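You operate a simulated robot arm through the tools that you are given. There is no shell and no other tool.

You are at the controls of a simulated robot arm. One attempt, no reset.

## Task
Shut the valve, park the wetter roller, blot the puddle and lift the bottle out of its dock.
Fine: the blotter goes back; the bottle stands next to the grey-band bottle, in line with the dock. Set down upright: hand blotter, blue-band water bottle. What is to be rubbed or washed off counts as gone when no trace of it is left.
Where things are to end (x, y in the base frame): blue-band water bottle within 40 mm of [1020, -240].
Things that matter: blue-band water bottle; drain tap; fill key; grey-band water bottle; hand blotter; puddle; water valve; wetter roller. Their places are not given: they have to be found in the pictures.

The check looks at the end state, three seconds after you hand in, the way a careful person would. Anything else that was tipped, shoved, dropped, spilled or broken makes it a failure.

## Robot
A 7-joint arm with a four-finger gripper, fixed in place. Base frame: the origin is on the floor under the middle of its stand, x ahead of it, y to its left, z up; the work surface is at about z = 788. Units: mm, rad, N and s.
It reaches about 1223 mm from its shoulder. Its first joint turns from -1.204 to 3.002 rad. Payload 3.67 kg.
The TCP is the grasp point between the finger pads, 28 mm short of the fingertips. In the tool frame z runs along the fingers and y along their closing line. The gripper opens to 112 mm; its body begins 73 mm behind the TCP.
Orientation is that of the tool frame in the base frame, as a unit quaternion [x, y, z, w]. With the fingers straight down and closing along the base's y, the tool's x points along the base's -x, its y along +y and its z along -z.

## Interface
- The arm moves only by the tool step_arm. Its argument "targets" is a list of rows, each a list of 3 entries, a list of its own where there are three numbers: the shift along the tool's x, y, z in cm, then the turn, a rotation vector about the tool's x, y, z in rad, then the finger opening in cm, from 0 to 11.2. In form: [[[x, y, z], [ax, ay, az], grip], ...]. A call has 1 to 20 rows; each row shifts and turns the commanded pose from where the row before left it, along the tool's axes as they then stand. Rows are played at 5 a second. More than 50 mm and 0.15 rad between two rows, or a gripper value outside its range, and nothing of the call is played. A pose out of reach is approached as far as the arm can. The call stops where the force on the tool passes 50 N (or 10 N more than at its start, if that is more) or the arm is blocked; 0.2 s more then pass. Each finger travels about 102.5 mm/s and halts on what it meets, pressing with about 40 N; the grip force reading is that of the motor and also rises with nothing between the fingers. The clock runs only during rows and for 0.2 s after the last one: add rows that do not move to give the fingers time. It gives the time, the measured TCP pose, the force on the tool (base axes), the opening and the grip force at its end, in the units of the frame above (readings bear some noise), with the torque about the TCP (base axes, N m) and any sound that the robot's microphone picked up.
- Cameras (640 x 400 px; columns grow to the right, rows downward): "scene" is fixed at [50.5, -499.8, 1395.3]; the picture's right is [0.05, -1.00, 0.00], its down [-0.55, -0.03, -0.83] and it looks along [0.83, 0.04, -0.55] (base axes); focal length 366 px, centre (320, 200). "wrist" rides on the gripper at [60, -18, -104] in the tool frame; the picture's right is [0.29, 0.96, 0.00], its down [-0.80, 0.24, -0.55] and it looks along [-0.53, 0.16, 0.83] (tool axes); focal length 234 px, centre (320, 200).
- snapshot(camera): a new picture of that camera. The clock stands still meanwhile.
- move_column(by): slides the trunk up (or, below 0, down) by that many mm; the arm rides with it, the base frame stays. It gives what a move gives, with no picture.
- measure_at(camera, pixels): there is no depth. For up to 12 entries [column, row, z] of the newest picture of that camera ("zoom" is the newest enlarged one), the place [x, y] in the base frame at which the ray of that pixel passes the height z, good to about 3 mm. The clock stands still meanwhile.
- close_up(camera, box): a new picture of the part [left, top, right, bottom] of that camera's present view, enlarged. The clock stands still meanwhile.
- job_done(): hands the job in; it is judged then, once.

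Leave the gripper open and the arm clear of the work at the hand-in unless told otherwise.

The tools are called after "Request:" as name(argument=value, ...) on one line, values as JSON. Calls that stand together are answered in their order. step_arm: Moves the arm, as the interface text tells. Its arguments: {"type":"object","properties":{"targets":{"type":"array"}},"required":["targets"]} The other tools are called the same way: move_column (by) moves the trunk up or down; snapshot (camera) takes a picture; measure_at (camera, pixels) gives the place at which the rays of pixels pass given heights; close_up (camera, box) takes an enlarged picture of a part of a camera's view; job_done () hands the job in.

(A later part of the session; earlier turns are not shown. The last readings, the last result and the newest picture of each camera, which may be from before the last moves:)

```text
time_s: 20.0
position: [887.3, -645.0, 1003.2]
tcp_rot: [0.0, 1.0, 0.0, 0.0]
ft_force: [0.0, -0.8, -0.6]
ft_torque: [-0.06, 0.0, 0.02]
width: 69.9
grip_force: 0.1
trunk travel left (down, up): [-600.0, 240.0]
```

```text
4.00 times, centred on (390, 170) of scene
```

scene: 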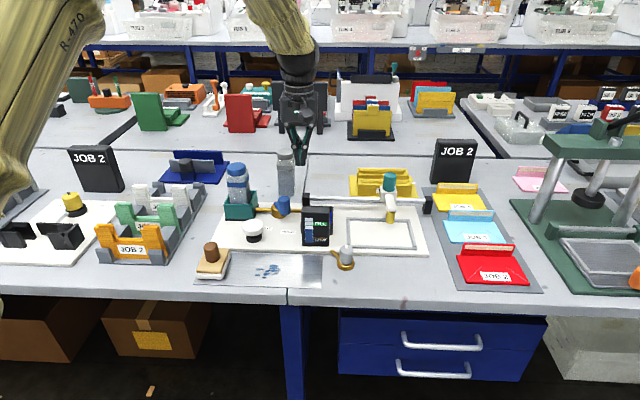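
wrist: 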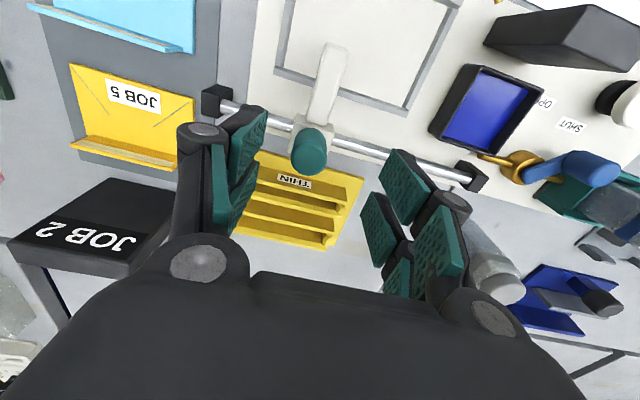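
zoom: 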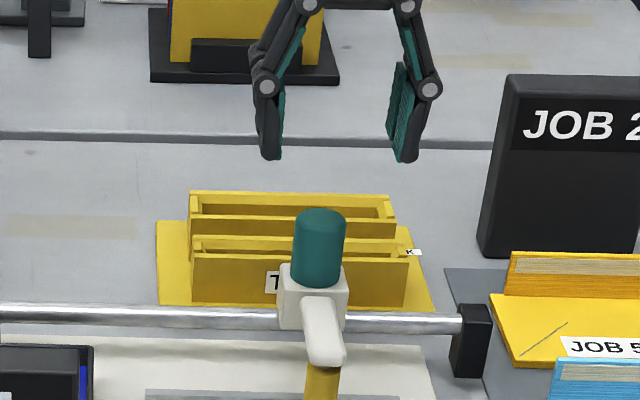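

The knob top is at wrist (311,155). I'll measure it at its top height.

Request:
measure_at(camera="wrist", pixels=[[310, 157, 927], [310, 157, 920], [310, 157, 935], [313, 140, 880], [221, 100, 858], [470, 178, 858]])

Request:
measure_at(camera="scene", pixels=[[390.2, 174.4, 920], [390.2, 174.4, 927], [390.2, 174.4, 935], [388.9, 189.7, 875], [388.9, 189.7, 880]])

```text
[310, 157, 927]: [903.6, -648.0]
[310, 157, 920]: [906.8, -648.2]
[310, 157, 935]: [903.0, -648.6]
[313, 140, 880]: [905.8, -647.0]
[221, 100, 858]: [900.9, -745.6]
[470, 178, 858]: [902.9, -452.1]
```

```text
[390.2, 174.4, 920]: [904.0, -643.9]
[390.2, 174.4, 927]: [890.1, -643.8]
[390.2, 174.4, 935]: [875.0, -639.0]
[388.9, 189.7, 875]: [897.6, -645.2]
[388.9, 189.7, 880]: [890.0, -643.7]
```

The knob is at about (903,-646), z 872–920. I'll center over it and descend with the fingers straddling, tips just above the block top.

Request:
step_arm(targets=[[[-1.5, -0.2, 1], [0, 0, 0], 7], [[0, 0, 3], [0, 0, 0], 7], [[0, 0, 3], [0, 0, 0], 7], [[0, 0, 2.5], [0, 0, 0], 7]])

Request:
snapshot(camera="wrist")

Request:
close_up(camera="scene", box=[340, 120, 440, 220])

```text
time_s: 21.0
position: [901.9, -646.5, 907.2]
tcp_rot: [0.0, 1.0, 0.001, 0.0]
ft_force: [-0.9, -0.3, 0.1]
ft_torque: [-0.01, 0.01, 0.0]
width: 70.0
grip_force: 0.1
trunk travel left (down, up): [-600.0, 240.0]
```

```text
taken
```

wrist: 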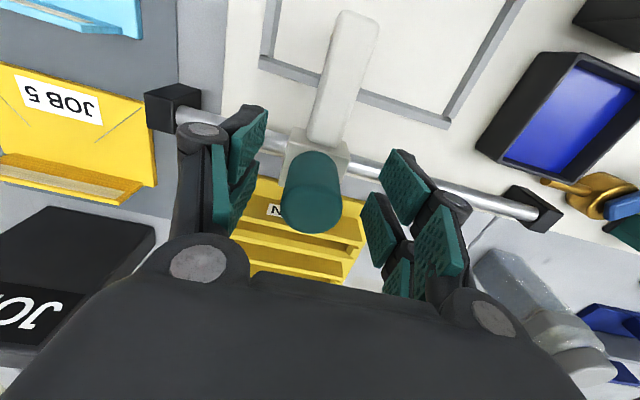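

```text
4.00 times, centred on (390, 170) of scene
```

zoom: 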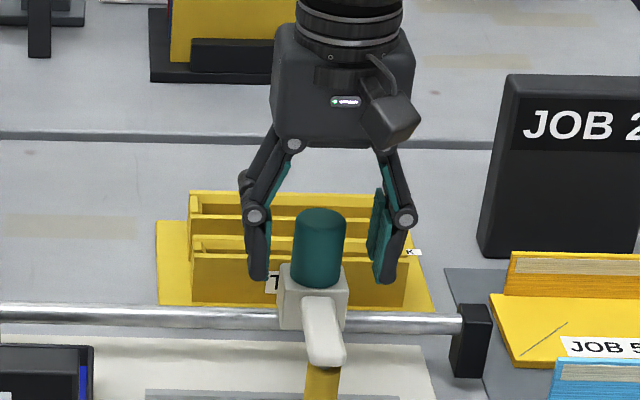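

The fingers straddle the knob evenly. I close to about 3.6 cm for a light straddle around the roughly 32 mm knob, without squeezing.

Request:
step_arm(targets=[[[0, 0, 0], [0, 0, 0], 5], [[0, 0, 0], [0, 0, 0], 3.6], [[0, 0, 0], [0, 0, 0], 3.6], [[0, 0, 0], [0, 0, 0], 3.6]])

Request:
snapshot(camera="wrist")

```text
time_s: 22.0
position: [901.3, -645.3, 908.8]
tcp_rot: [0.001, 1.0, 0.001, -0.001]
ft_force: [-0.4, 0.9, -0.4]
ft_torque: [-0.05, 0.0, -0.03]
width: 36.1
grip_force: 0.2
trunk travel left (down, up): [-600.0, 240.0]
```

```text
taken
```

wrist: 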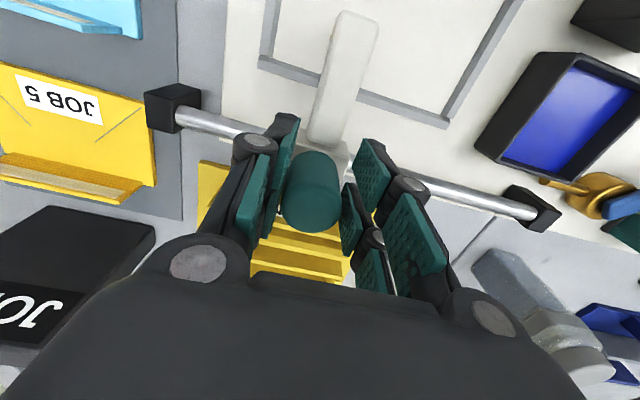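

The knob sits between the pads. I slide it a little toward the tray (+y), 3 cm, to learn how freely it moves, watching force and sounds.

Request:
step_arm(targets=[[[0, 0.8, 0], [0, 0, 0], 3.6], [[0, 0.8, 0], [0, 0, 0], 3.6], [[0, 0.8, 0], [0, 0, 0], 3.6], [[0, 0.8, 0], [0, 0, 0], 3.6], [[0, 0, 0], [0, 0, 0], 3.6]])

Request:
snapshot(camera="wrist")

Request:
close_up(camera="scene", box=[320, 140, 440, 240])

```text
time_s: 23.2
position: [902.2, -614.8, 909.1]
tcp_rot: [0.001, 1.0, 0.001, -0.001]
ft_force: [0.0, 0.2, -0.4]
ft_torque: [-0.06, -0.01, 0.0]
width: 36.3
grip_force: 0.2
trunk travel left (down, up): [-600.0, 240.0]
```

```text
taken
```

wrist: 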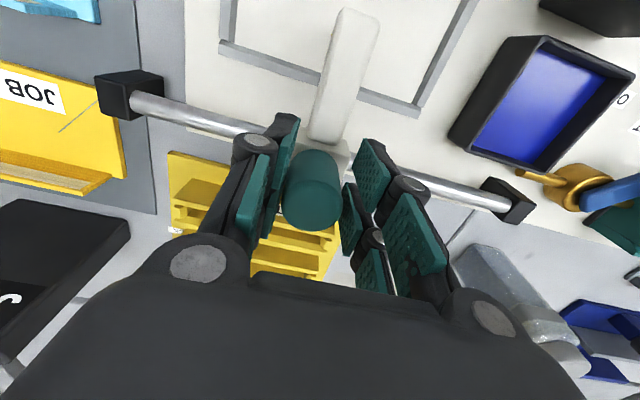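

```text
4.00 times, centred on (380, 190) of scene
```

zoom: 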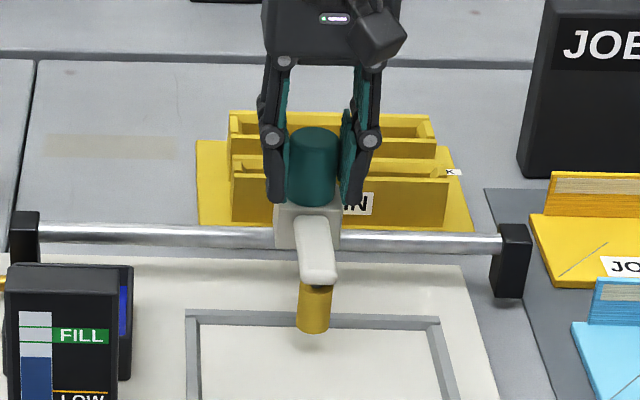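

It slides freely with almost no force. I continue toward +y up to about y=-530, before the tray wall, then check.

Request:
step_arm(targets=[[[0, 1.2, 0], [0, 0, 0], 3.6], [[0, 1.2, 0], [0, 0, 0], 3.6], [[0, 1.2, 0], [0, 0, 0], 3.6], [[0, 1.2, 0], [0, 0, 0], 3.6], [[0, 1.2, 0], [0, 0, 0], 3.6], [[0, 1.2, 0], [0, 0, 0], 3.6], [[0, 0.8, 0], [0, 0, 0], 3.6], [[0, 0, 0], [0, 0, 0], 3.6]])

Request:
snapshot(camera="wrist")

Request:
close_up(camera="scene", box=[290, 150, 410, 250])

```text
time_s: 25.0
position: [902.7, -536.3, 908.9]
tcp_rot: [0.001, 1.0, 0.001, 0.0]
ft_force: [0.5, -0.8, 0.7]
ft_torque: [-0.05, 0.04, -0.02]
width: 36.6
grip_force: 0.8
trunk travel left (down, up): [-600.0, 240.0]
```

```text
taken
```

wrist: 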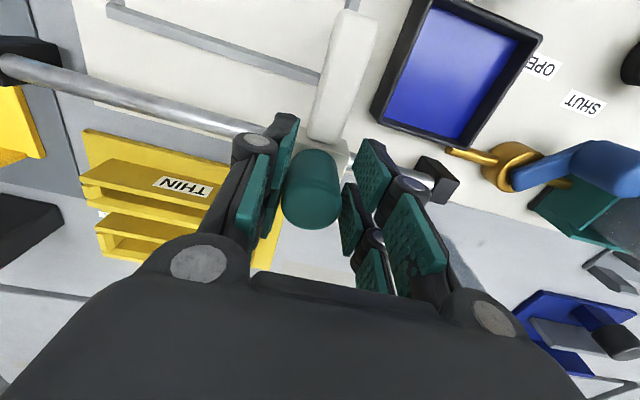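

```text
4.00 times, centred on (350, 200) of scene
```

zoom: 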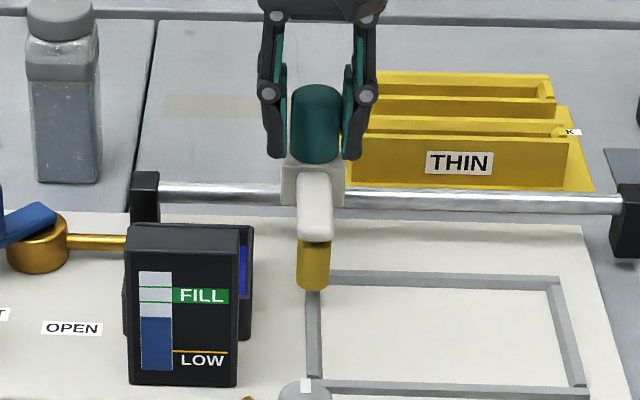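

The roller is now near the frame's left bar, just before the tray wall. I advance in 4 mm steps, watching for contact.

Request:
step_arm(targets=[[[0, 0.4, 0], [0, 0, 0], 3.6], [[0, 0.4, 0], [0, 0, 0], 3.6], [[0, 0.4, 0], [0, 0, 0], 3.6], [[0, 0.4, 0], [0, 0, 0], 3.6], [[0, 0.4, 0], [0, 0, 0], 3.6], [[0, 0, 0], [0, 0, 0], 3.6]])

Request:
close_up(camera="scene", box=[290, 150, 410, 250])

Request:
snapshot(camera="wrist")

```text
time_s: 26.4
position: [903.1, -515.7, 909.5]
tcp_rot: [0.0, 1.0, 0.0, 0.0]
ft_force: [0.4, -0.1, -0.1]
ft_torque: [-0.05, 0.0, -0.02]
width: 36.4
grip_force: 0.4
trunk travel left (down, up): [-600.0, 240.0]
```

```text
4.00 times, centred on (350, 200) of scene
```

zoom: 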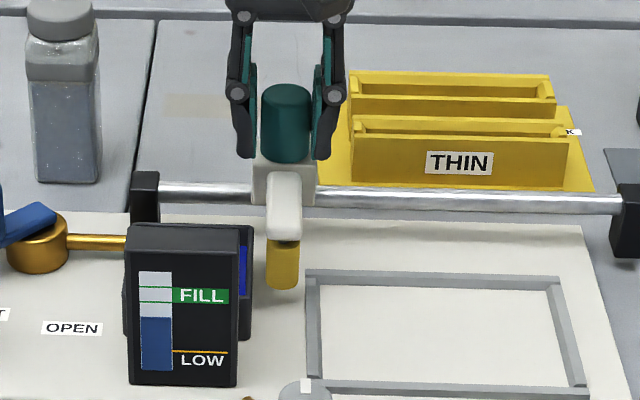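

```text
taken
```

wrist: 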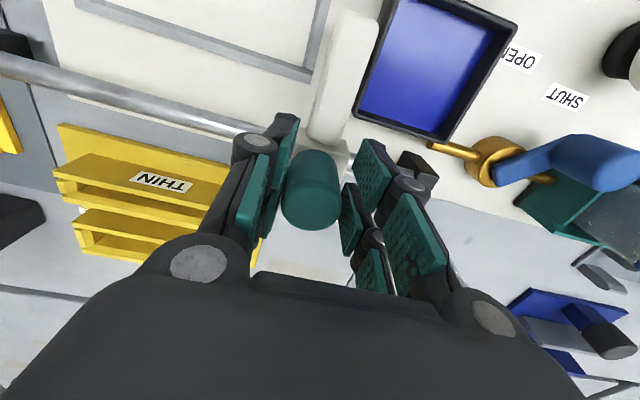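

There is about 10 mm between roller and tray wall. I continue with 3 mm steps.

Request:
step_arm(targets=[[[0, 0.3, 0], [0, 0, 0], 3.6], [[0, 0.3, 0], [0, 0, 0], 3.6], [[0, 0.3, 0], [0, 0, 0], 3.6], [[0, 0.3, 0], [0, 0, 0], 3.6], [[0, 0, 0], [0, 0, 0], 3.6]])

Request:
close_up(camera="scene", box=[290, 150, 410, 250])

```text
time_s: 27.6
position: [901.5, -505.1, 908.8]
tcp_rot: [0.001, 1.0, 0.002, 0.0]
ft_force: [0.8, -0.8, -0.5]
ft_torque: [0.02, 0.03, -0.01]
width: 36.4
grip_force: 0.0
trunk travel left (down, up): [-600.0, 240.0]
```

```text
4.00 times, centred on (350, 200) of scene
```

zoom: 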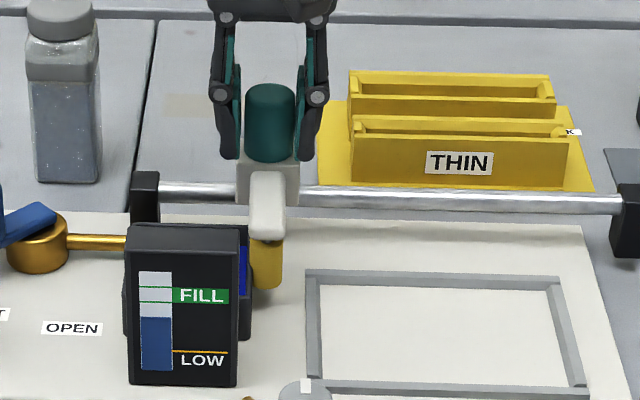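

The roller edge now reaches the tray wall in the picture, and the force is still under 1 N. I continue carefully, 3 mm at a time.

Request:
step_arm(targets=[[[0, 0.3, 0], [0, 0, 0], 3.6], [[0, 0.3, 0], [0, 0, 0], 3.6], [[0, 0, 0], [0, 0, 0], 3.6]])

Request:
close_up(camera="scene", box=[290, 150, 410, 250])

Request:
snapshot(camera="wrist")

```text
time_s: 28.4
position: [902.2, -498.2, 909.9]
tcp_rot: [0.0, 1.0, 0.0, 0.0]
ft_force: [-0.6, -0.3, 0.9]
ft_torque: [-0.03, 0.01, -0.04]
width: 36.4
grip_force: 0.5
trunk travel left (down, up): [-600.0, 240.0]
```

```text
4.00 times, centred on (350, 200) of scene
```

zoom: 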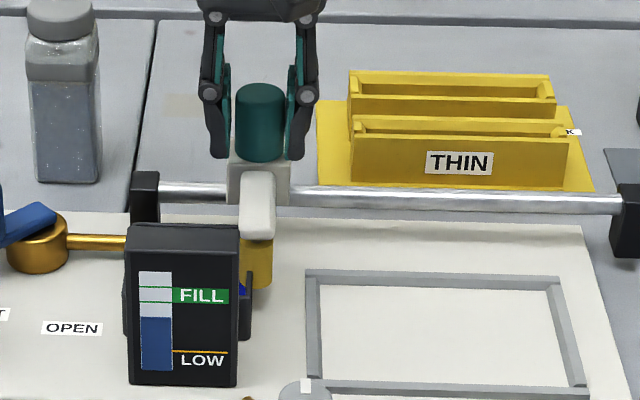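

```text
taken
```

wrist: 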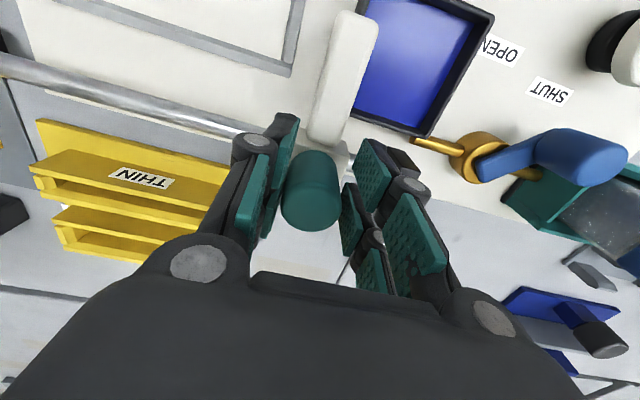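

It passes over the tray edge without force, so the roller can travel into the tray space. I continue to the left end of the rail, listening and watching for the end stop.

Request:
step_arm(targets=[[[0, 0.5, 0], [0, 0, 0], 3.6], [[0, 0.5, 0], [0, 0, 0], 3.6], [[0, 0.5, 0], [0, 0, 0], 3.6], [[0, 0.5, 0], [0, 0, 0], 3.6], [[0, 0, 0], [0, 0, 0], 3.6]])

Request:
close_up(camera="scene", box=[270, 150, 390, 250])

Request:
snapshot(camera="wrist")

```text
time_s: 29.6
position: [902.2, -478.4, 908.8]
tcp_rot: [0.001, 1.0, 0.001, 0.0]
ft_force: [-0.7, -0.8, -0.7]
ft_torque: [-0.02, 0.04, 0.0]
width: 36.5
grip_force: 0.1
trunk travel left (down, up): [-600.0, 240.0]
```

```text
4.00 times, centred on (330, 200) of scene
```

zoom: 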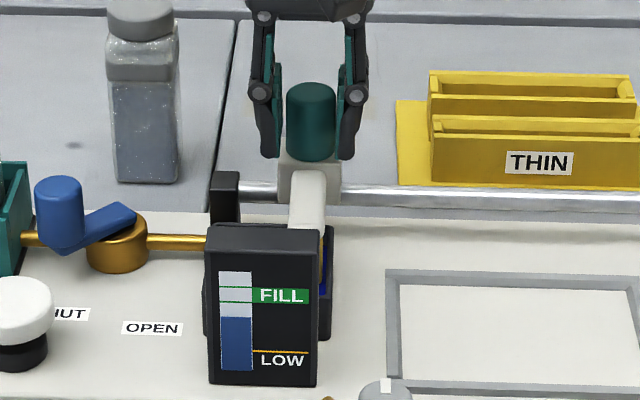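

```text
taken
```

wrist: 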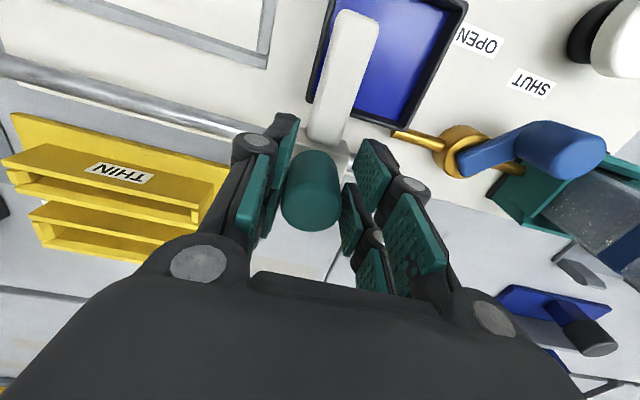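

The roller arm is now over the tray. I continue toward the left post in 4 mm steps until the stop.

Request:
step_arm(targets=[[[0, 0.4, 0], [0, 0, 0], 3.6], [[0, 0.4, 0], [0, 0, 0], 3.6], [[0, 0.4, 0], [0, 0, 0], 3.6], [[0, 0.4, 0], [0, 0, 0], 3.6], [[0, 0, 0], [0, 0, 0], 3.6]])

Request:
snapshot(camera="wrist")

Request:
close_up(camera="scene", box=[270, 150, 390, 250])

```text
time_s: 30.8
position: [902.2, -463.6, 908.3]
tcp_rot: [0.0, 1.0, 0.0, -0.001]
ft_force: [-0.6, -0.3, 0.1]
ft_torque: [0.0, -0.03, 0.0]
width: 36.1
grip_force: 0.0
trunk travel left (down, up): [-600.0, 240.0]
```

```text
taken
```

wrist: 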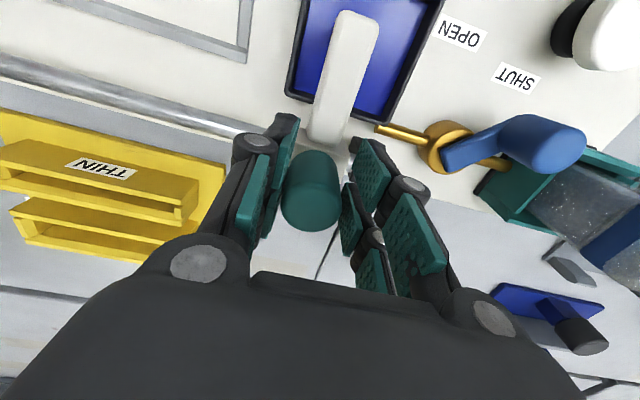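

```text
4.00 times, centred on (330, 200) of scene
```

zoom: 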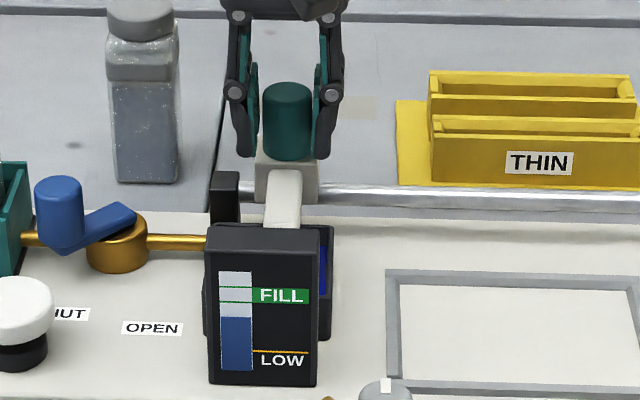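

The block is still about 10 mm from the left post. I continue to the stop with 3 mm steps.

Request:
step_arm(targets=[[[0, 0.3, 0], [0, 0, 0], 3.6], [[0, 0.3, 0], [0, 0, 0], 3.6], [[0, 0.3, 0], [0, 0, 0], 3.6], [[0, 0.3, 0], [0, 0, 0], 3.6], [[0, 0, 0], [0, 0, 0], 3.6]])

Request:
snapshot(camera="wrist")

Request:
close_up(camera="scene", box=[270, 150, 390, 250])

```text
time_s: 32.0
position: [900.7, -452.5, 909.3]
tcp_rot: [0.0, 1.0, 0.0, -0.001]
ft_force: [2.8, -9.3, 1.5]
ft_torque: [-0.22, -0.15, -0.06]
width: 40.4
grip_force: 4.2
trunk travel left (down, up): [-600.0, 240.0]
```

```text
taken
```

wrist: 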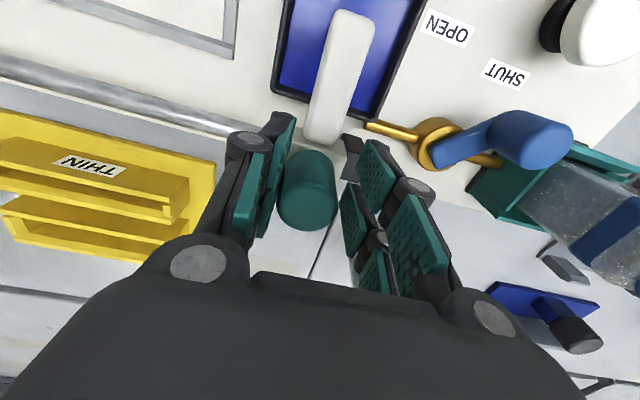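

```text
4.00 times, centred on (330, 200) of scene
```

zoom: 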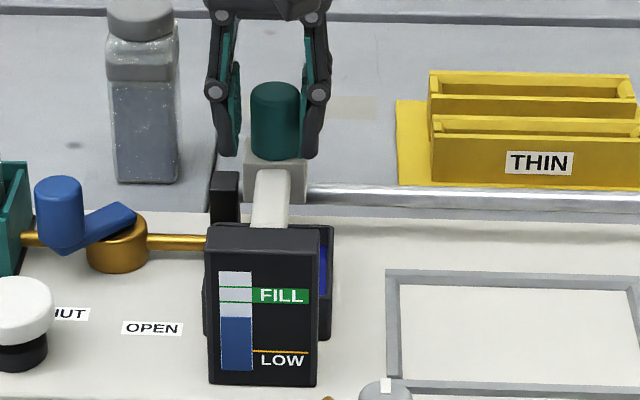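

The stop is reached (9 N), and the roller arm now stands centred over the water tray (wrist (340,80)), which is the carriage's home end. I release by opening evenly, then lift straight up.

Request:
step_arm(targets=[[[0, -0.3, 0], [0, 0, 0], 4.5], [[0, 0, 0], [0, 0, 0], 7], [[0, 0, 0], [0, 0, 0], 7], [[0, 0, -3], [0, 0, 0], 7], [[0, 0, -4], [0, 0, 0], 7], [[0, 0, -4], [0, 0, 0], 7]])

Request:
snapshot(camera="wrist")

Request:
snapshot(camera="scene")

```text
time_s: 33.4
position: [897.9, -452.9, 1018.7]
tcp_rot: [0.001, 1.0, -0.001, 0.0]
ft_force: [-0.4, -0.9, -0.7]
ft_torque: [-0.02, -0.06, 0.0]
width: 70.2
grip_force: 0.1
trunk travel left (down, up): [-600.0, 240.0]
```

```text
taken
```

wrist: 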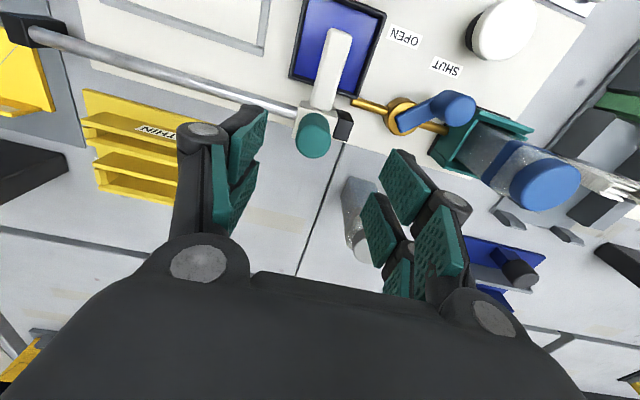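

```text
taken
```

scene: 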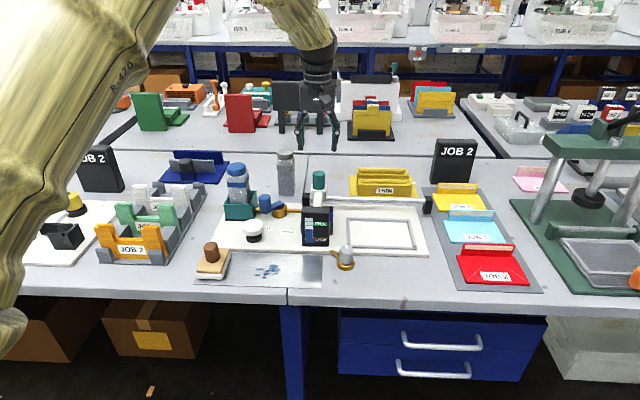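

The roller is parked over the tray. Next is the bottle, because if lifting it should drip, I can still blot afterwards. I'll turn the gripper a quarter turn about its axis so the fingers close along x, which keeps them clear of the valve lever and, later, the grey bottle.

Request:
step_arm(targets=[[[0, 0, -1], [0, 0, 0.143], 9], [[0, 0, 0], [0, 0, 0.143], 10], [[0, 0, 0], [0, 0, 0.143], 11], [[0, 0, 0], [0, 0, 0.143], 11], [[0, 0, 0], [0, 0, 0.143], 11], [[0, 0, 0], [0, 0, 0.143], 11], [[0, 0, 0], [0, 0, 0.143], 11], [[0, 0, 0], [0, 0, 0.143], 11], [[0, 0, 0], [0, 0, 0.143], 11], [[0, 0, 0], [0, 0, 0.143], 11], [[0, 0, 0], [0, 0, 0.141], 11]])

Request:
snapshot(camera="wrist")

```text
time_s: 35.8
position: [901.7, -453.5, 1030.3]
tcp_rot: [0.708, 0.706, 0.0, 0.0]
ft_force: [0.1, -0.3, -0.2]
ft_torque: [0.04, 0.01, -0.01]
width: 109.9
grip_force: 0.1
trunk travel left (down, up): [-600.0, 240.0]
```

```text
taken
```

wrist: 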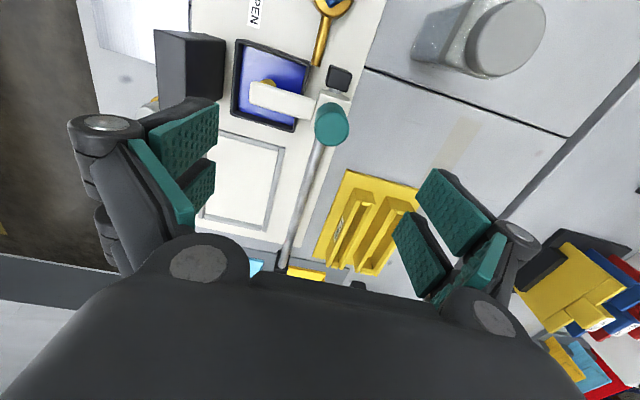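

The tool x axis now points along +y and tool y along +x. I move over the bottle (about x 878, y -250), staying at z≈1030, well above its top at about 941.

Request:
step_arm(targets=[[[4, -0.5, 0], [0, 0, 0], 11], [[4, -0.5, 0], [0, 0, 0], 11], [[4, -0.5, 0], [0, 0, 0], 11], [[4, -0.5, 0], [0, 0, 0], 11], [[4.3, -0.3, 0], [0, 0, 0], 11]])

Request:
snapshot(camera="wrist")

Request:
close_up(camera="scene", box=[190, 100, 330, 240])

```text
time_s: 37.0
position: [877.5, -248.9, 1028.0]
tcp_rot: [0.707, 0.707, 0.0, 0.0]
ft_force: [0.0, -0.6, -0.2]
ft_torque: [-0.05, -0.02, -0.01]
width: 110.2
grip_force: 0.0
trunk travel left (down, up): [-600.0, 240.0]
```

```text
taken
```

wrist: 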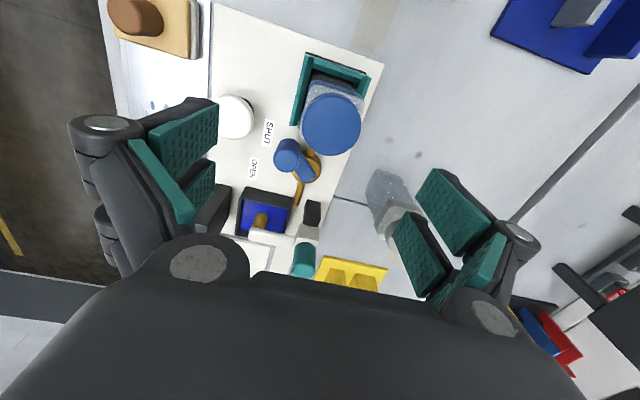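

```text
2.86 times, centred on (260, 170) of scene
```

zoom: 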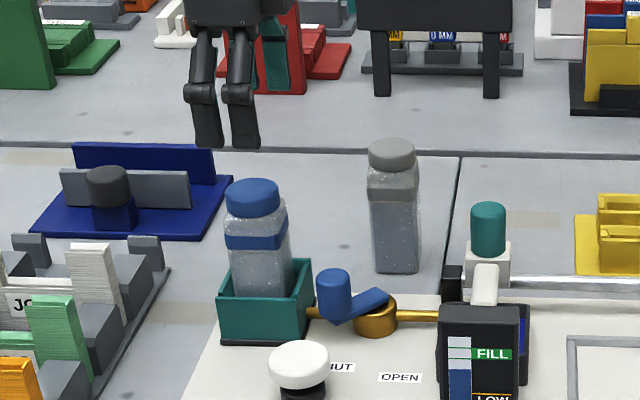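

The cap is at wrist (331,122) and the dock rim around (306,53)–(368,72). I measure them to find the bottle axis.

Request:
measure_at(camera="wrist", pixels=[[331, 122, 930], [331, 122, 940], [331, 122, 950], [306, 53, 840], [368, 72, 840], [293, 124, 840], [300, 122, 935], [361, 122, 935], [330, 93, 935], [330, 155, 935], [380, 175, 788], [410, 175, 788]])

Request:
measure_at(camera="scene", pixels=[[236.5, 166.5, 930], [236.5, 166.5, 940], [236.5, 166.5, 950], [285.5, 151.5, 910], [285.5, 151.5, 920], [285.5, 151.5, 930], [285.5, 151.5, 940], [287, 193, 788]])

```text
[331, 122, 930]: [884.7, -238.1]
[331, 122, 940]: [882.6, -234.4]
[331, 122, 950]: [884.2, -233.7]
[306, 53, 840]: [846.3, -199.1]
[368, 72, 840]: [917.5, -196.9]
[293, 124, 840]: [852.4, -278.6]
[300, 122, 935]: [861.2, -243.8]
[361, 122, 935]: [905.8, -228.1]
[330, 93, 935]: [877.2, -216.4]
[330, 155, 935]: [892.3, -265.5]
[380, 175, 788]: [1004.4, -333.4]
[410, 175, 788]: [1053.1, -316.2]
```

```text
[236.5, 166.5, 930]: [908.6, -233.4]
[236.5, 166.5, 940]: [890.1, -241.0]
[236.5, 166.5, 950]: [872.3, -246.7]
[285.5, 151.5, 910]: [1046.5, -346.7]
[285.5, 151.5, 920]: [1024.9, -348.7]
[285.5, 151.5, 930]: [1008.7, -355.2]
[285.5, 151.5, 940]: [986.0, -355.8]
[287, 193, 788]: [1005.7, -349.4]
```

The bottle axis is at about (884,-240), cap top z≈943, and the dock is centred on (882,-239). I descend with open fingers to z≈886, so the tips reach about 858, above the dock rim.

Request:
step_arm(targets=[[[0.9, 0.6, 0], [0, 0, 0], 11], [[0, 0, 4], [0, 0, 0], 11], [[0, 0, 4], [0, 0, 0], 11], [[0, 0, 3], [0, 0, 0], 11], [[0, 0, 2], [0, 0, 0], 11], [[0, 0, 1.2], [0, 0, 0], 11]])

Request:
snapshot(camera="wrist")

Request:
close_up(camera="scene", box=[180, 110, 300, 230])

```text
time_s: 38.4
position: [886.1, -240.4, 887.4]
tcp_rot: [0.707, 0.707, 0.0, 0.0]
ft_force: [0.5, -0.2, -0.9]
ft_torque: [-0.01, 0.02, 0.01]
width: 110.1
grip_force: 0.0
trunk travel left (down, up): [-600.0, 240.0]
```

```text
taken
```

wrist: 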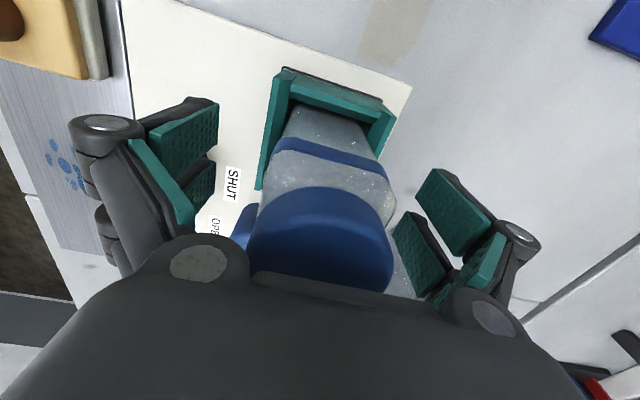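

```text
3.33 times, centred on (240, 170) of scene
```

zoom: 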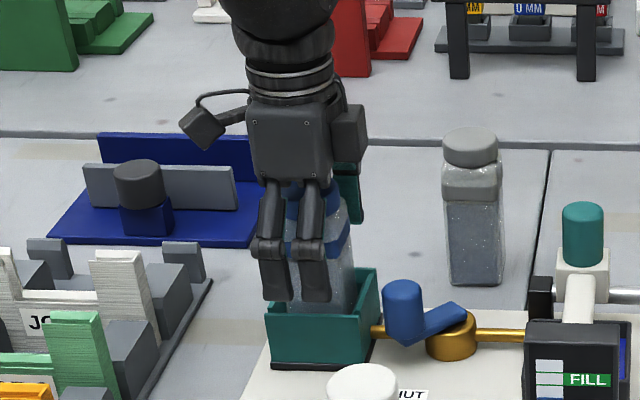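

The bottle is centred between the finger pairs (cap centre column ≈320). I close on it.

Request:
step_arm(targets=[[[0, 0, 0], [0, 0, 0], 8], [[0, 0, 0], [0, 0, 0], 6.5], [[0, 0, 0], [0, 0, 0], 5], [[0, 0, 0], [0, 0, 0], 4], [[0, 0, 0], [0, 0, 0], 4]])

Request:
snapshot(camera="wrist")

```text
time_s: 39.6
position: [884.8, -240.9, 889.3]
tcp_rot: [0.707, 0.707, 0.0, 0.0]
ft_force: [-1.5, 0.0, -0.3]
ft_torque: [-0.04, 0.11, -0.01]
width: 49.9
grip_force: 39.7
trunk travel left (down, up): [-600.0, 240.0]
```

```text
taken
```

wrist: 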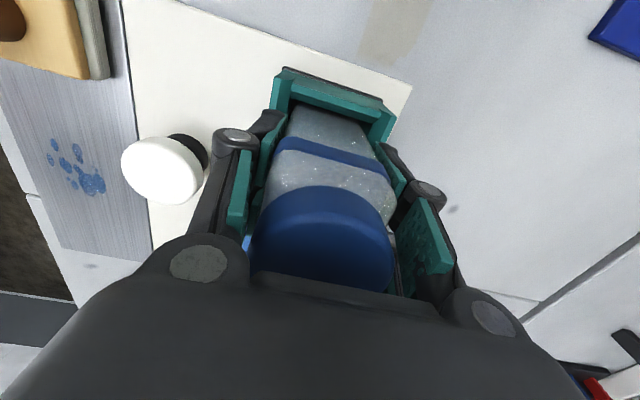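

The grip holds at 50 mm with 40 N. I lift slowly, 2 cm first, to check the load.

Request:
step_arm(targets=[[[0, 0, -0.5], [0, 0, 0], 4], [[0, 0, -0.8], [0, 0, 0], 4], [[0, 0, -0.8], [0, 0, 0], 4], [[0, 0, 0], [0, 0, 0], 4]])

Request:
close_up(camera="scene", box=[180, 110, 300, 230])

```text
time_s: 40.6
position: [883.8, -240.7, 907.8]
tcp_rot: [0.707, 0.707, -0.001, -0.001]
ft_force: [0.3, 0.3, -3.9]
ft_torque: [0.02, -0.02, -0.02]
width: 49.5
grip_force: 39.6
trunk travel left (down, up): [-600.0, 240.0]
```

```text
3.33 times, centred on (240, 170) of scene
```

zoom: 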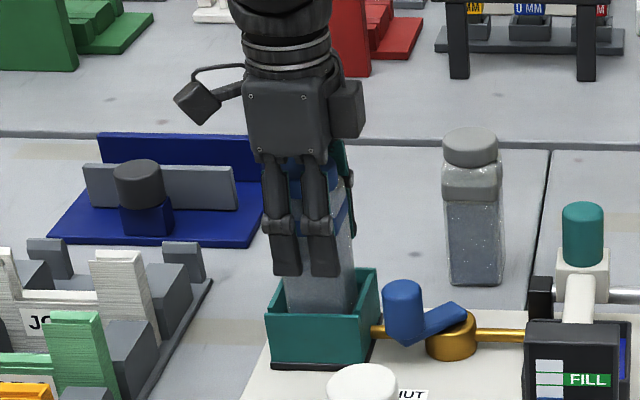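

The bottle is rising freely at about 4 N. I continue lifting clear of the dock, and measure the navy stand's nearest edge relative to the target.

Request:
step_arm(targets=[[[0, 0, -2], [0, 0, 0], 4], [[0, 0, -2], [0, 0, 0], 4], [[0, 0, -2], [0, 0, 0], 4], [[0, 0, -1], [0, 0, 0], 4]])

Request:
snapshot(camera="scene")

Request:
measure_at(camera="scene", pixels=[[222, 183, 790], [229, 151, 790], [219, 181, 790], [287, 195, 788], [253, 188, 788]])

Request:
snapshot(camera="wrist")

```text
time_s: 41.6
position: [885.9, -240.7, 978.8]
tcp_rot: [0.708, 0.706, 0.0, 0.0]
ft_force: [-0.3, 0.4, -4.4]
ft_torque: [0.01, -0.03, -0.02]
width: 49.7
grip_force: 40.0
trunk travel left (down, up): [-600.0, 240.0]
```

```text
taken
```

scene: 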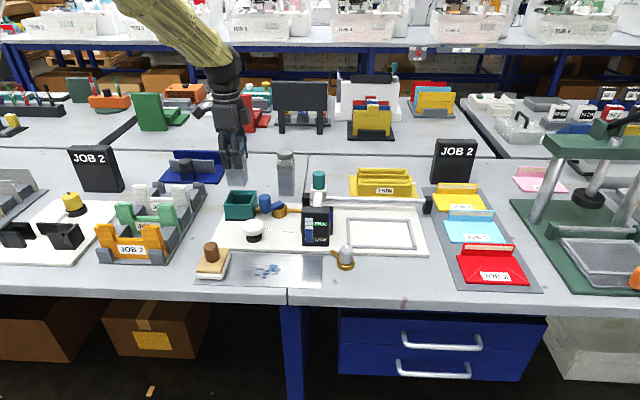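

```text
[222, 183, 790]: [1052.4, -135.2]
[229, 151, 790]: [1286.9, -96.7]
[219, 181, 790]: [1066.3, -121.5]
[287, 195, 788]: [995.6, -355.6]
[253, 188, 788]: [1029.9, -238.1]
```

```text
taken
```

wrist: 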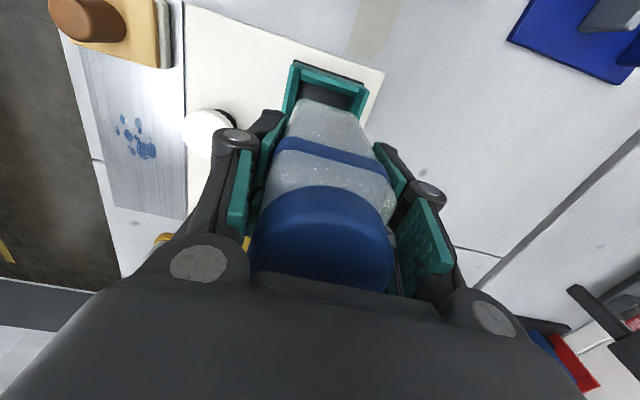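

The bottle base is well above the dock rim. I carry it +x to x≈1020, keeping y≈-240.

Request:
step_arm(targets=[[[0, 2, 0], [0, 0, 0], 4], [[0, 3, 0], [0, 0, 0], 4], [[0, 3, 0], [0, 0, 0], 4], [[0, 3, 0], [0, 0, 0], 4], [[0, 2.4, 0], [0, 0, 0], 4], [[0, 0, 0], [0, 0, 0], 4]])

Request:
snapshot(camera="wrist")

Request:
close_up(camera="scene", box=[190, 90, 330, 220])

```text
time_s: 43.0
position: [1019.3, -239.6, 980.2]
tcp_rot: [0.707, 0.707, 0.0, 0.0]
ft_force: [-0.5, 0.5, -3.3]
ft_torque: [-0.02, 0.0, -0.03]
width: 49.7
grip_force: 40.0
trunk travel left (down, up): [-600.0, 240.0]
```

```text
taken
```

wrist: 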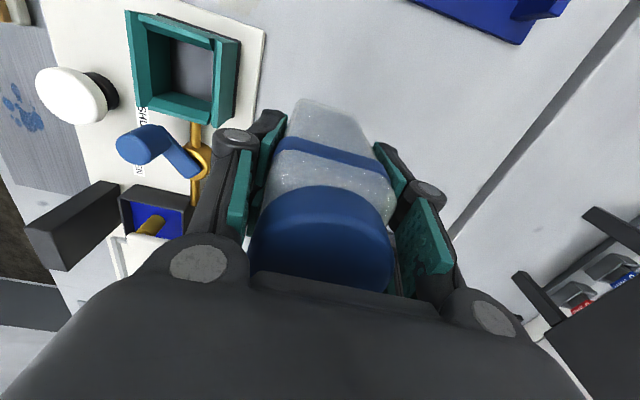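

```text
3.08 times, centred on (260, 155) of scene
```

zoom: 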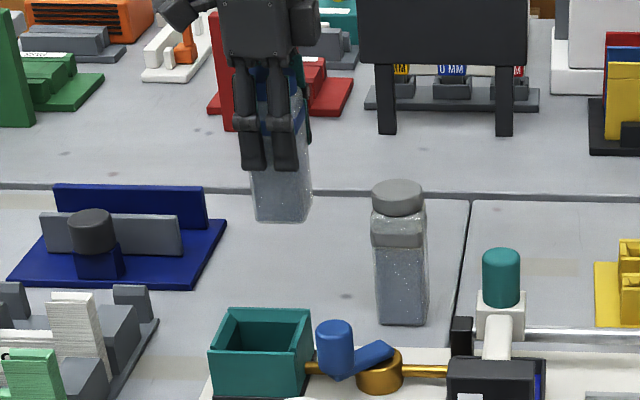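

It is over the target with clear table beneath. I lower 9 cm first, then feel for the surface in small steps.

Request:
step_arm(targets=[[[0, 0, 2.5], [0, 0, 0], 4], [[0, 0, 2.5], [0, 0, 0], 4], [[0, 0, 2.5], [0, 0, 0], 4], [[0, 0, 1.5], [0, 0, 0], 4], [[0, 0, 0], [0, 0, 0], 4]])

Request:
close_up(camera="scene", box=[190, 90, 330, 220])

```text
time_s: 44.2
position: [1019.4, -239.4, 887.7]
tcp_rot: [0.708, 0.706, 0.0, 0.0]
ft_force: [-0.5, 0.1, -4.0]
ft_torque: [-0.02, -0.01, 0.01]
width: 49.4
grip_force: 40.2
trunk travel left (down, up): [-600.0, 240.0]
```

```text
3.08 times, centred on (260, 155) of scene
```

zoom: 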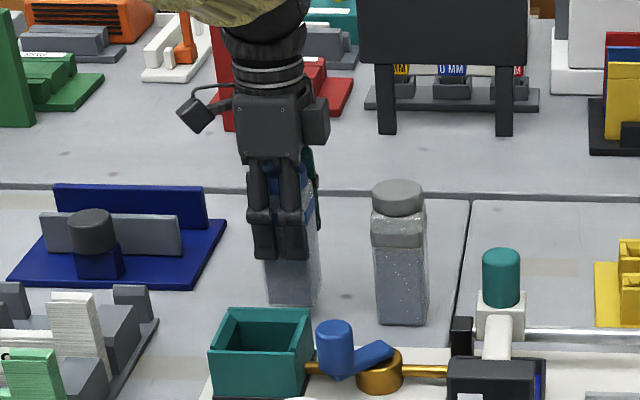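

The bottle is still off the table (load -4 N). I lower in 3 mm steps and watch for the load to vanish.

Request:
step_arm(targets=[[[0, 0, 0.3], [0, 0, 0], 4], [[0, 0, 0.3], [0, 0, 0], 4], [[0, 0, 0.3], [0, 0, 0], 4], [[0, 0, 0], [0, 0, 0], 4]])

```text
time_s: 45.2
position: [1018.6, -240.6, 878.6]
tcp_rot: [0.707, 0.707, 0.0, 0.0]
ft_force: [-0.4, -0.3, -2.9]
ft_torque: [0.01, -0.02, 0.02]
width: 49.9
grip_force: 40.2
trunk travel left (down, up): [-600.0, 240.0]
```

Request:
step_arm(targets=[[[0, 0, 0.2], [0, 0, 0], 4], [[0, 0, 0.2], [0, 0, 0], 4], [[0, 0, 0], [0, 0, 0], 4]])

Request:
close_up(camera="scene", box=[230, 140, 310, 220])

```text
time_s: 46.0
position: [1018.7, -241.4, 873.9]
tcp_rot: [0.708, 0.707, 0.0, 0.0]
ft_force: [-0.1, 0.6, -3.1]
ft_torque: [-0.02, 0.01, -0.02]
width: 50.0
grip_force: 39.8
trunk travel left (down, up): [-600.0, 240.0]
```

```text
5.00 times, centred on (270, 180) of scene
```

zoom: 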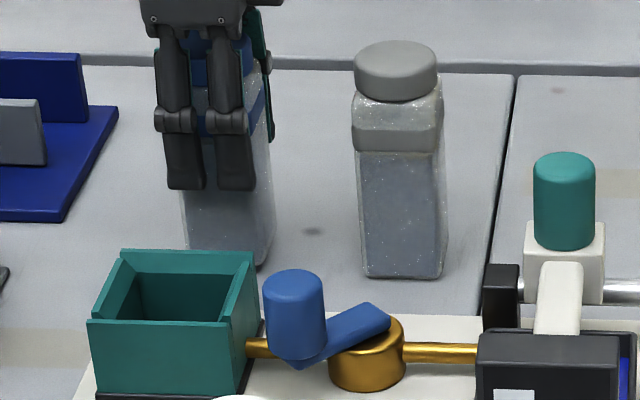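

No contact yet. I continue in 2 mm steps.

Request:
step_arm(targets=[[[0, 0, 0.2], [0, 0, 0], 4], [[0, 0, 0.2], [0, 0, 0], 4], [[0, 0, 0], [0, 0, 0], 4]])

```text
time_s: 46.8
position: [1019.6, -241.7, 870.9]
tcp_rot: [0.707, 0.707, 0.0, 0.0]
ft_force: [0.0, 0.3, -3.0]
ft_torque: [-0.02, 0.02, -0.03]
width: 49.7
grip_force: 39.9
trunk travel left (down, up): [-600.0, 240.0]
```

Request:
step_arm(targets=[[[0, 0, 0.2], [0, 0, 0], 4], [[0, 0, 0.2], [0, 0, 0], 4], [[0, 0, 0], [0, 0, 0], 4]])

```text
time_s: 47.6
position: [1019.1, -241.9, 867.9]
tcp_rot: [0.707, 0.707, 0.0, 0.0]
ft_force: [0.8, -0.3, 3.5]
ft_torque: [-0.06, 0.1, 0.02]
width: 49.8
grip_force: 39.8
trunk travel left (down, up): [-600.0, 240.0]
```

Contact is felt: the load went from -3 to +3.5 N. The bottle stands on the table, so I open the fingers and pause.

Request:
step_arm(targets=[[[0, 0, 0], [0, 0, 0], 5.5], [[0, 0, 0], [0, 0, 0], 7], [[0, 0, 0], [0, 0, 0], 9], [[0, 0, 0], [0, 0, 0], 11], [[0, 0, 0], [0, 0, 0], 11]])

Request:
snapshot(camera="wrist")

Request:
close_up(camera="scene", box=[230, 140, 310, 220])

```text
time_s: 48.8
position: [1019.9, -242.1, 867.7]
tcp_rot: [0.707, 0.707, 0.001, 0.001]
ft_force: [-0.5, -0.8, 0.4]
ft_torque: [-0.01, 0.01, 0.02]
width: 110.2
grip_force: 0.0
trunk travel left (down, up): [-600.0, 240.0]
```

```text
taken
```

wrist: 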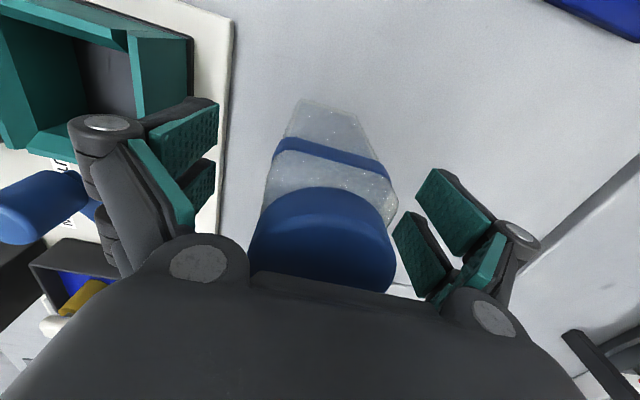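

```text
5.00 times, centred on (270, 180) of scene
```

zoom: 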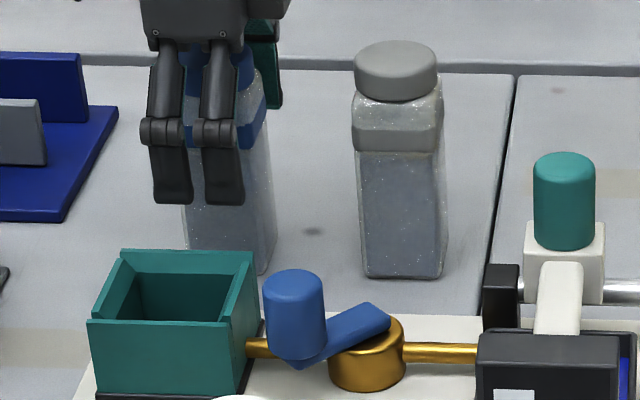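

The bottle stands upright on its own and the fingers are clear on both sides. I rise straight up.

Request:
step_arm(targets=[[[0, 0, -2], [0, 0, 0], 11], [[0, 0, -4], [0, 0, 0], 11], [[0, 0, -4], [0, 0, 0], 11], [[0, 0, -4], [0, 0, 0], 11], [[0, 0, -3], [0, 0, 0], 11]])

Request:
close_up(camera="scene", box=[190, 120, 330, 220])

Request:
snapshot(camera="wrist")

```text
time_s: 50.0
position: [1015.6, -242.5, 1037.3]
tcp_rot: [0.707, 0.707, 0.0, 0.0]
ft_force: [0.2, -0.4, 0.7]
ft_torque: [0.0, 0.01, -0.01]
width: 110.3
grip_force: 0.1
trunk travel left (down, up): [-600.0, 240.0]
```

```text
4.00 times, centred on (260, 170) of scene
```

zoom: 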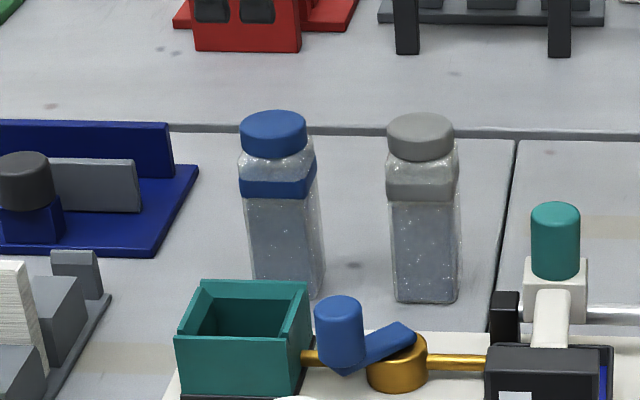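

```text
taken
```

wrist: 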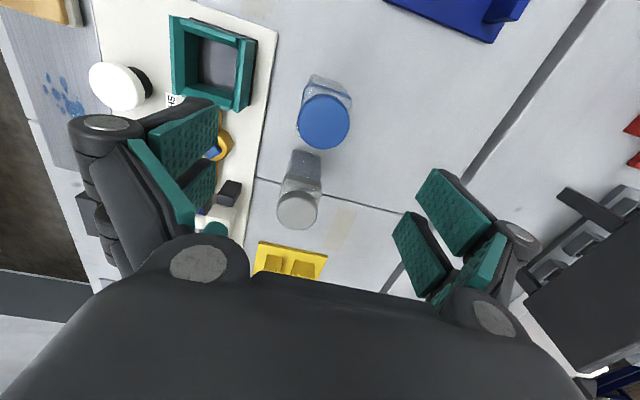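

The blue-band bottle stands next to the grey one, upright. Now the blotter: I move back toward the robot over (680,-217), at z≈1037, to look down at the blotter and the puddle.

Request:
step_arm(targets=[[[0.3, -3.7, 0], [0, 0, 0], 11], [[0.3, -3.7, 0], [0, 0, 0], 11], [[0.3, -3.7, 0], [0, 0, 0], 11], [[0.3, -3.7, 0], [0, 0, 0], 11], [[0.3, -3.7, 0], [0, 0, 0], 11], [[0.3, -3.7, 0], [0, 0, 0], 11], [[0.3, -3.7, 0], [0, 0, 0], 11], [[0.3, -3.7, 0], [0, 0, 0], 11], [[0.3, -3.7, 0], [0, 0, 0], 11]])

Request:
snapshot(camera="wrist")

Request:
close_up(camera="scene", box=[185, 230, 335, 300])

```text
time_s: 52.0
position: [682.4, -214.1, 1038.0]
tcp_rot: [0.707, 0.707, 0.001, 0.001]
ft_force: [-0.5, 0.3, -0.2]
ft_torque: [-0.02, 0.0, 0.03]
width: 109.9
grip_force: 0.0
trunk travel left (down, up): [-600.0, 240.0]
```

```text
taken
```

wrist: 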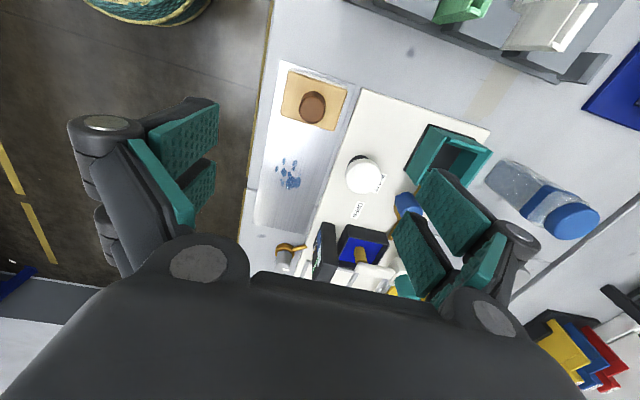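

```text
4.27 times, centred on (260, 265) of scene
```

zoom: 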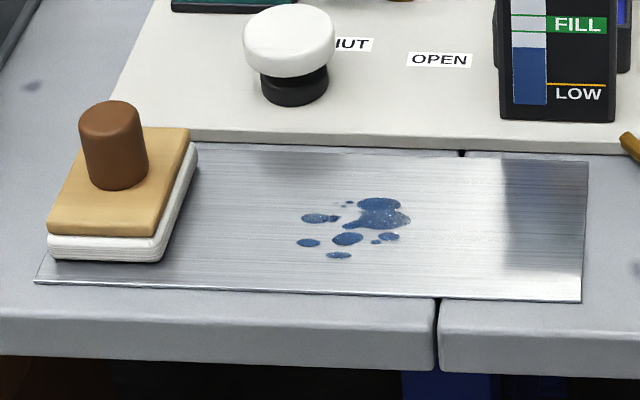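

Request:
close_up(camera="wrist", box=[240, 50, 360, 250])

Request:
measure_at(camera="wrist", pixels=[[290, 70, 818], [346, 83, 818], [281, 116, 818], [335, 130, 818], [312, 104, 860], [312, 104, 850], [287, 173, 790], [274, 160, 790], [301, 188, 790], [279, 62, 789], [353, 87, 789], [254, 222, 789]])

Request:
measure_at(camera="scene", pixels=[[211, 242, 840], [211, 242, 850], [211, 242, 860], [254.5, 265, 790], [281, 265, 790], [281, 272, 790], [264, 280, 790], [254.5, 277, 790], [274, 263, 790], [265, 277, 790]])

```text
2.00 times, centred on (300, 150) of wrist
```

zoom: 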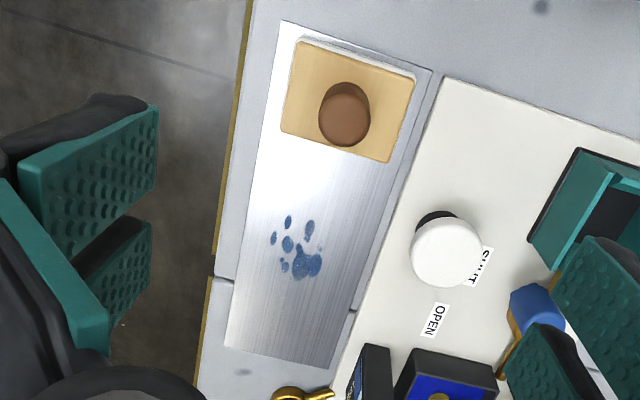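

```text
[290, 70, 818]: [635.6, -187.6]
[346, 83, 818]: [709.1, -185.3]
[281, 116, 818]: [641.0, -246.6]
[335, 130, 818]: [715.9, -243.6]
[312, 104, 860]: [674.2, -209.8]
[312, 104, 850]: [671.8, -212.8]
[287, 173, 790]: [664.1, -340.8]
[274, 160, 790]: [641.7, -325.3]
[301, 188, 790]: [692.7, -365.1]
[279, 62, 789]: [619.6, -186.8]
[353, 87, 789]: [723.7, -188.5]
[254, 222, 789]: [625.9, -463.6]
```

```text
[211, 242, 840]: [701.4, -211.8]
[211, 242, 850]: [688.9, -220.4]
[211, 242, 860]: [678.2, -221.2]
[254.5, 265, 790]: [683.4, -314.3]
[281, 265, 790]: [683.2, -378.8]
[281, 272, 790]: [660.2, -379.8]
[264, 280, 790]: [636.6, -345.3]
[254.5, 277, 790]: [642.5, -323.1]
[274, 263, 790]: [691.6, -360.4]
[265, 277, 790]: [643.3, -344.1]
```

The blotter covers x 638–712, y -186…-245, with a round handle. The puddle spans about x 636–692, y -314…-380. I refine the handle-top centre in both cameras.

Request:
measure_at(camera="wrist", pixels=[[311.5, 110.5, 855], [311.5, 110.5, 862], [311.5, 110.5, 870], [285.5, 58.5, 789]])

Request:
measure_at(camera="scene", pixels=[[210.8, 244.3, 850], [210.8, 244.3, 855], [210.8, 244.3, 862], [210.8, 244.3, 870]])

```text
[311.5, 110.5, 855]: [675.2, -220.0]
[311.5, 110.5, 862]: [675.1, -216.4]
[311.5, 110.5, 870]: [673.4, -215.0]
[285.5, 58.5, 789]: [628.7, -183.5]
```

```text
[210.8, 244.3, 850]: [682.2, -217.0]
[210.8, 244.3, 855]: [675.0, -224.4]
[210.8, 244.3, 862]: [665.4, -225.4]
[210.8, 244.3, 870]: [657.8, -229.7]
```

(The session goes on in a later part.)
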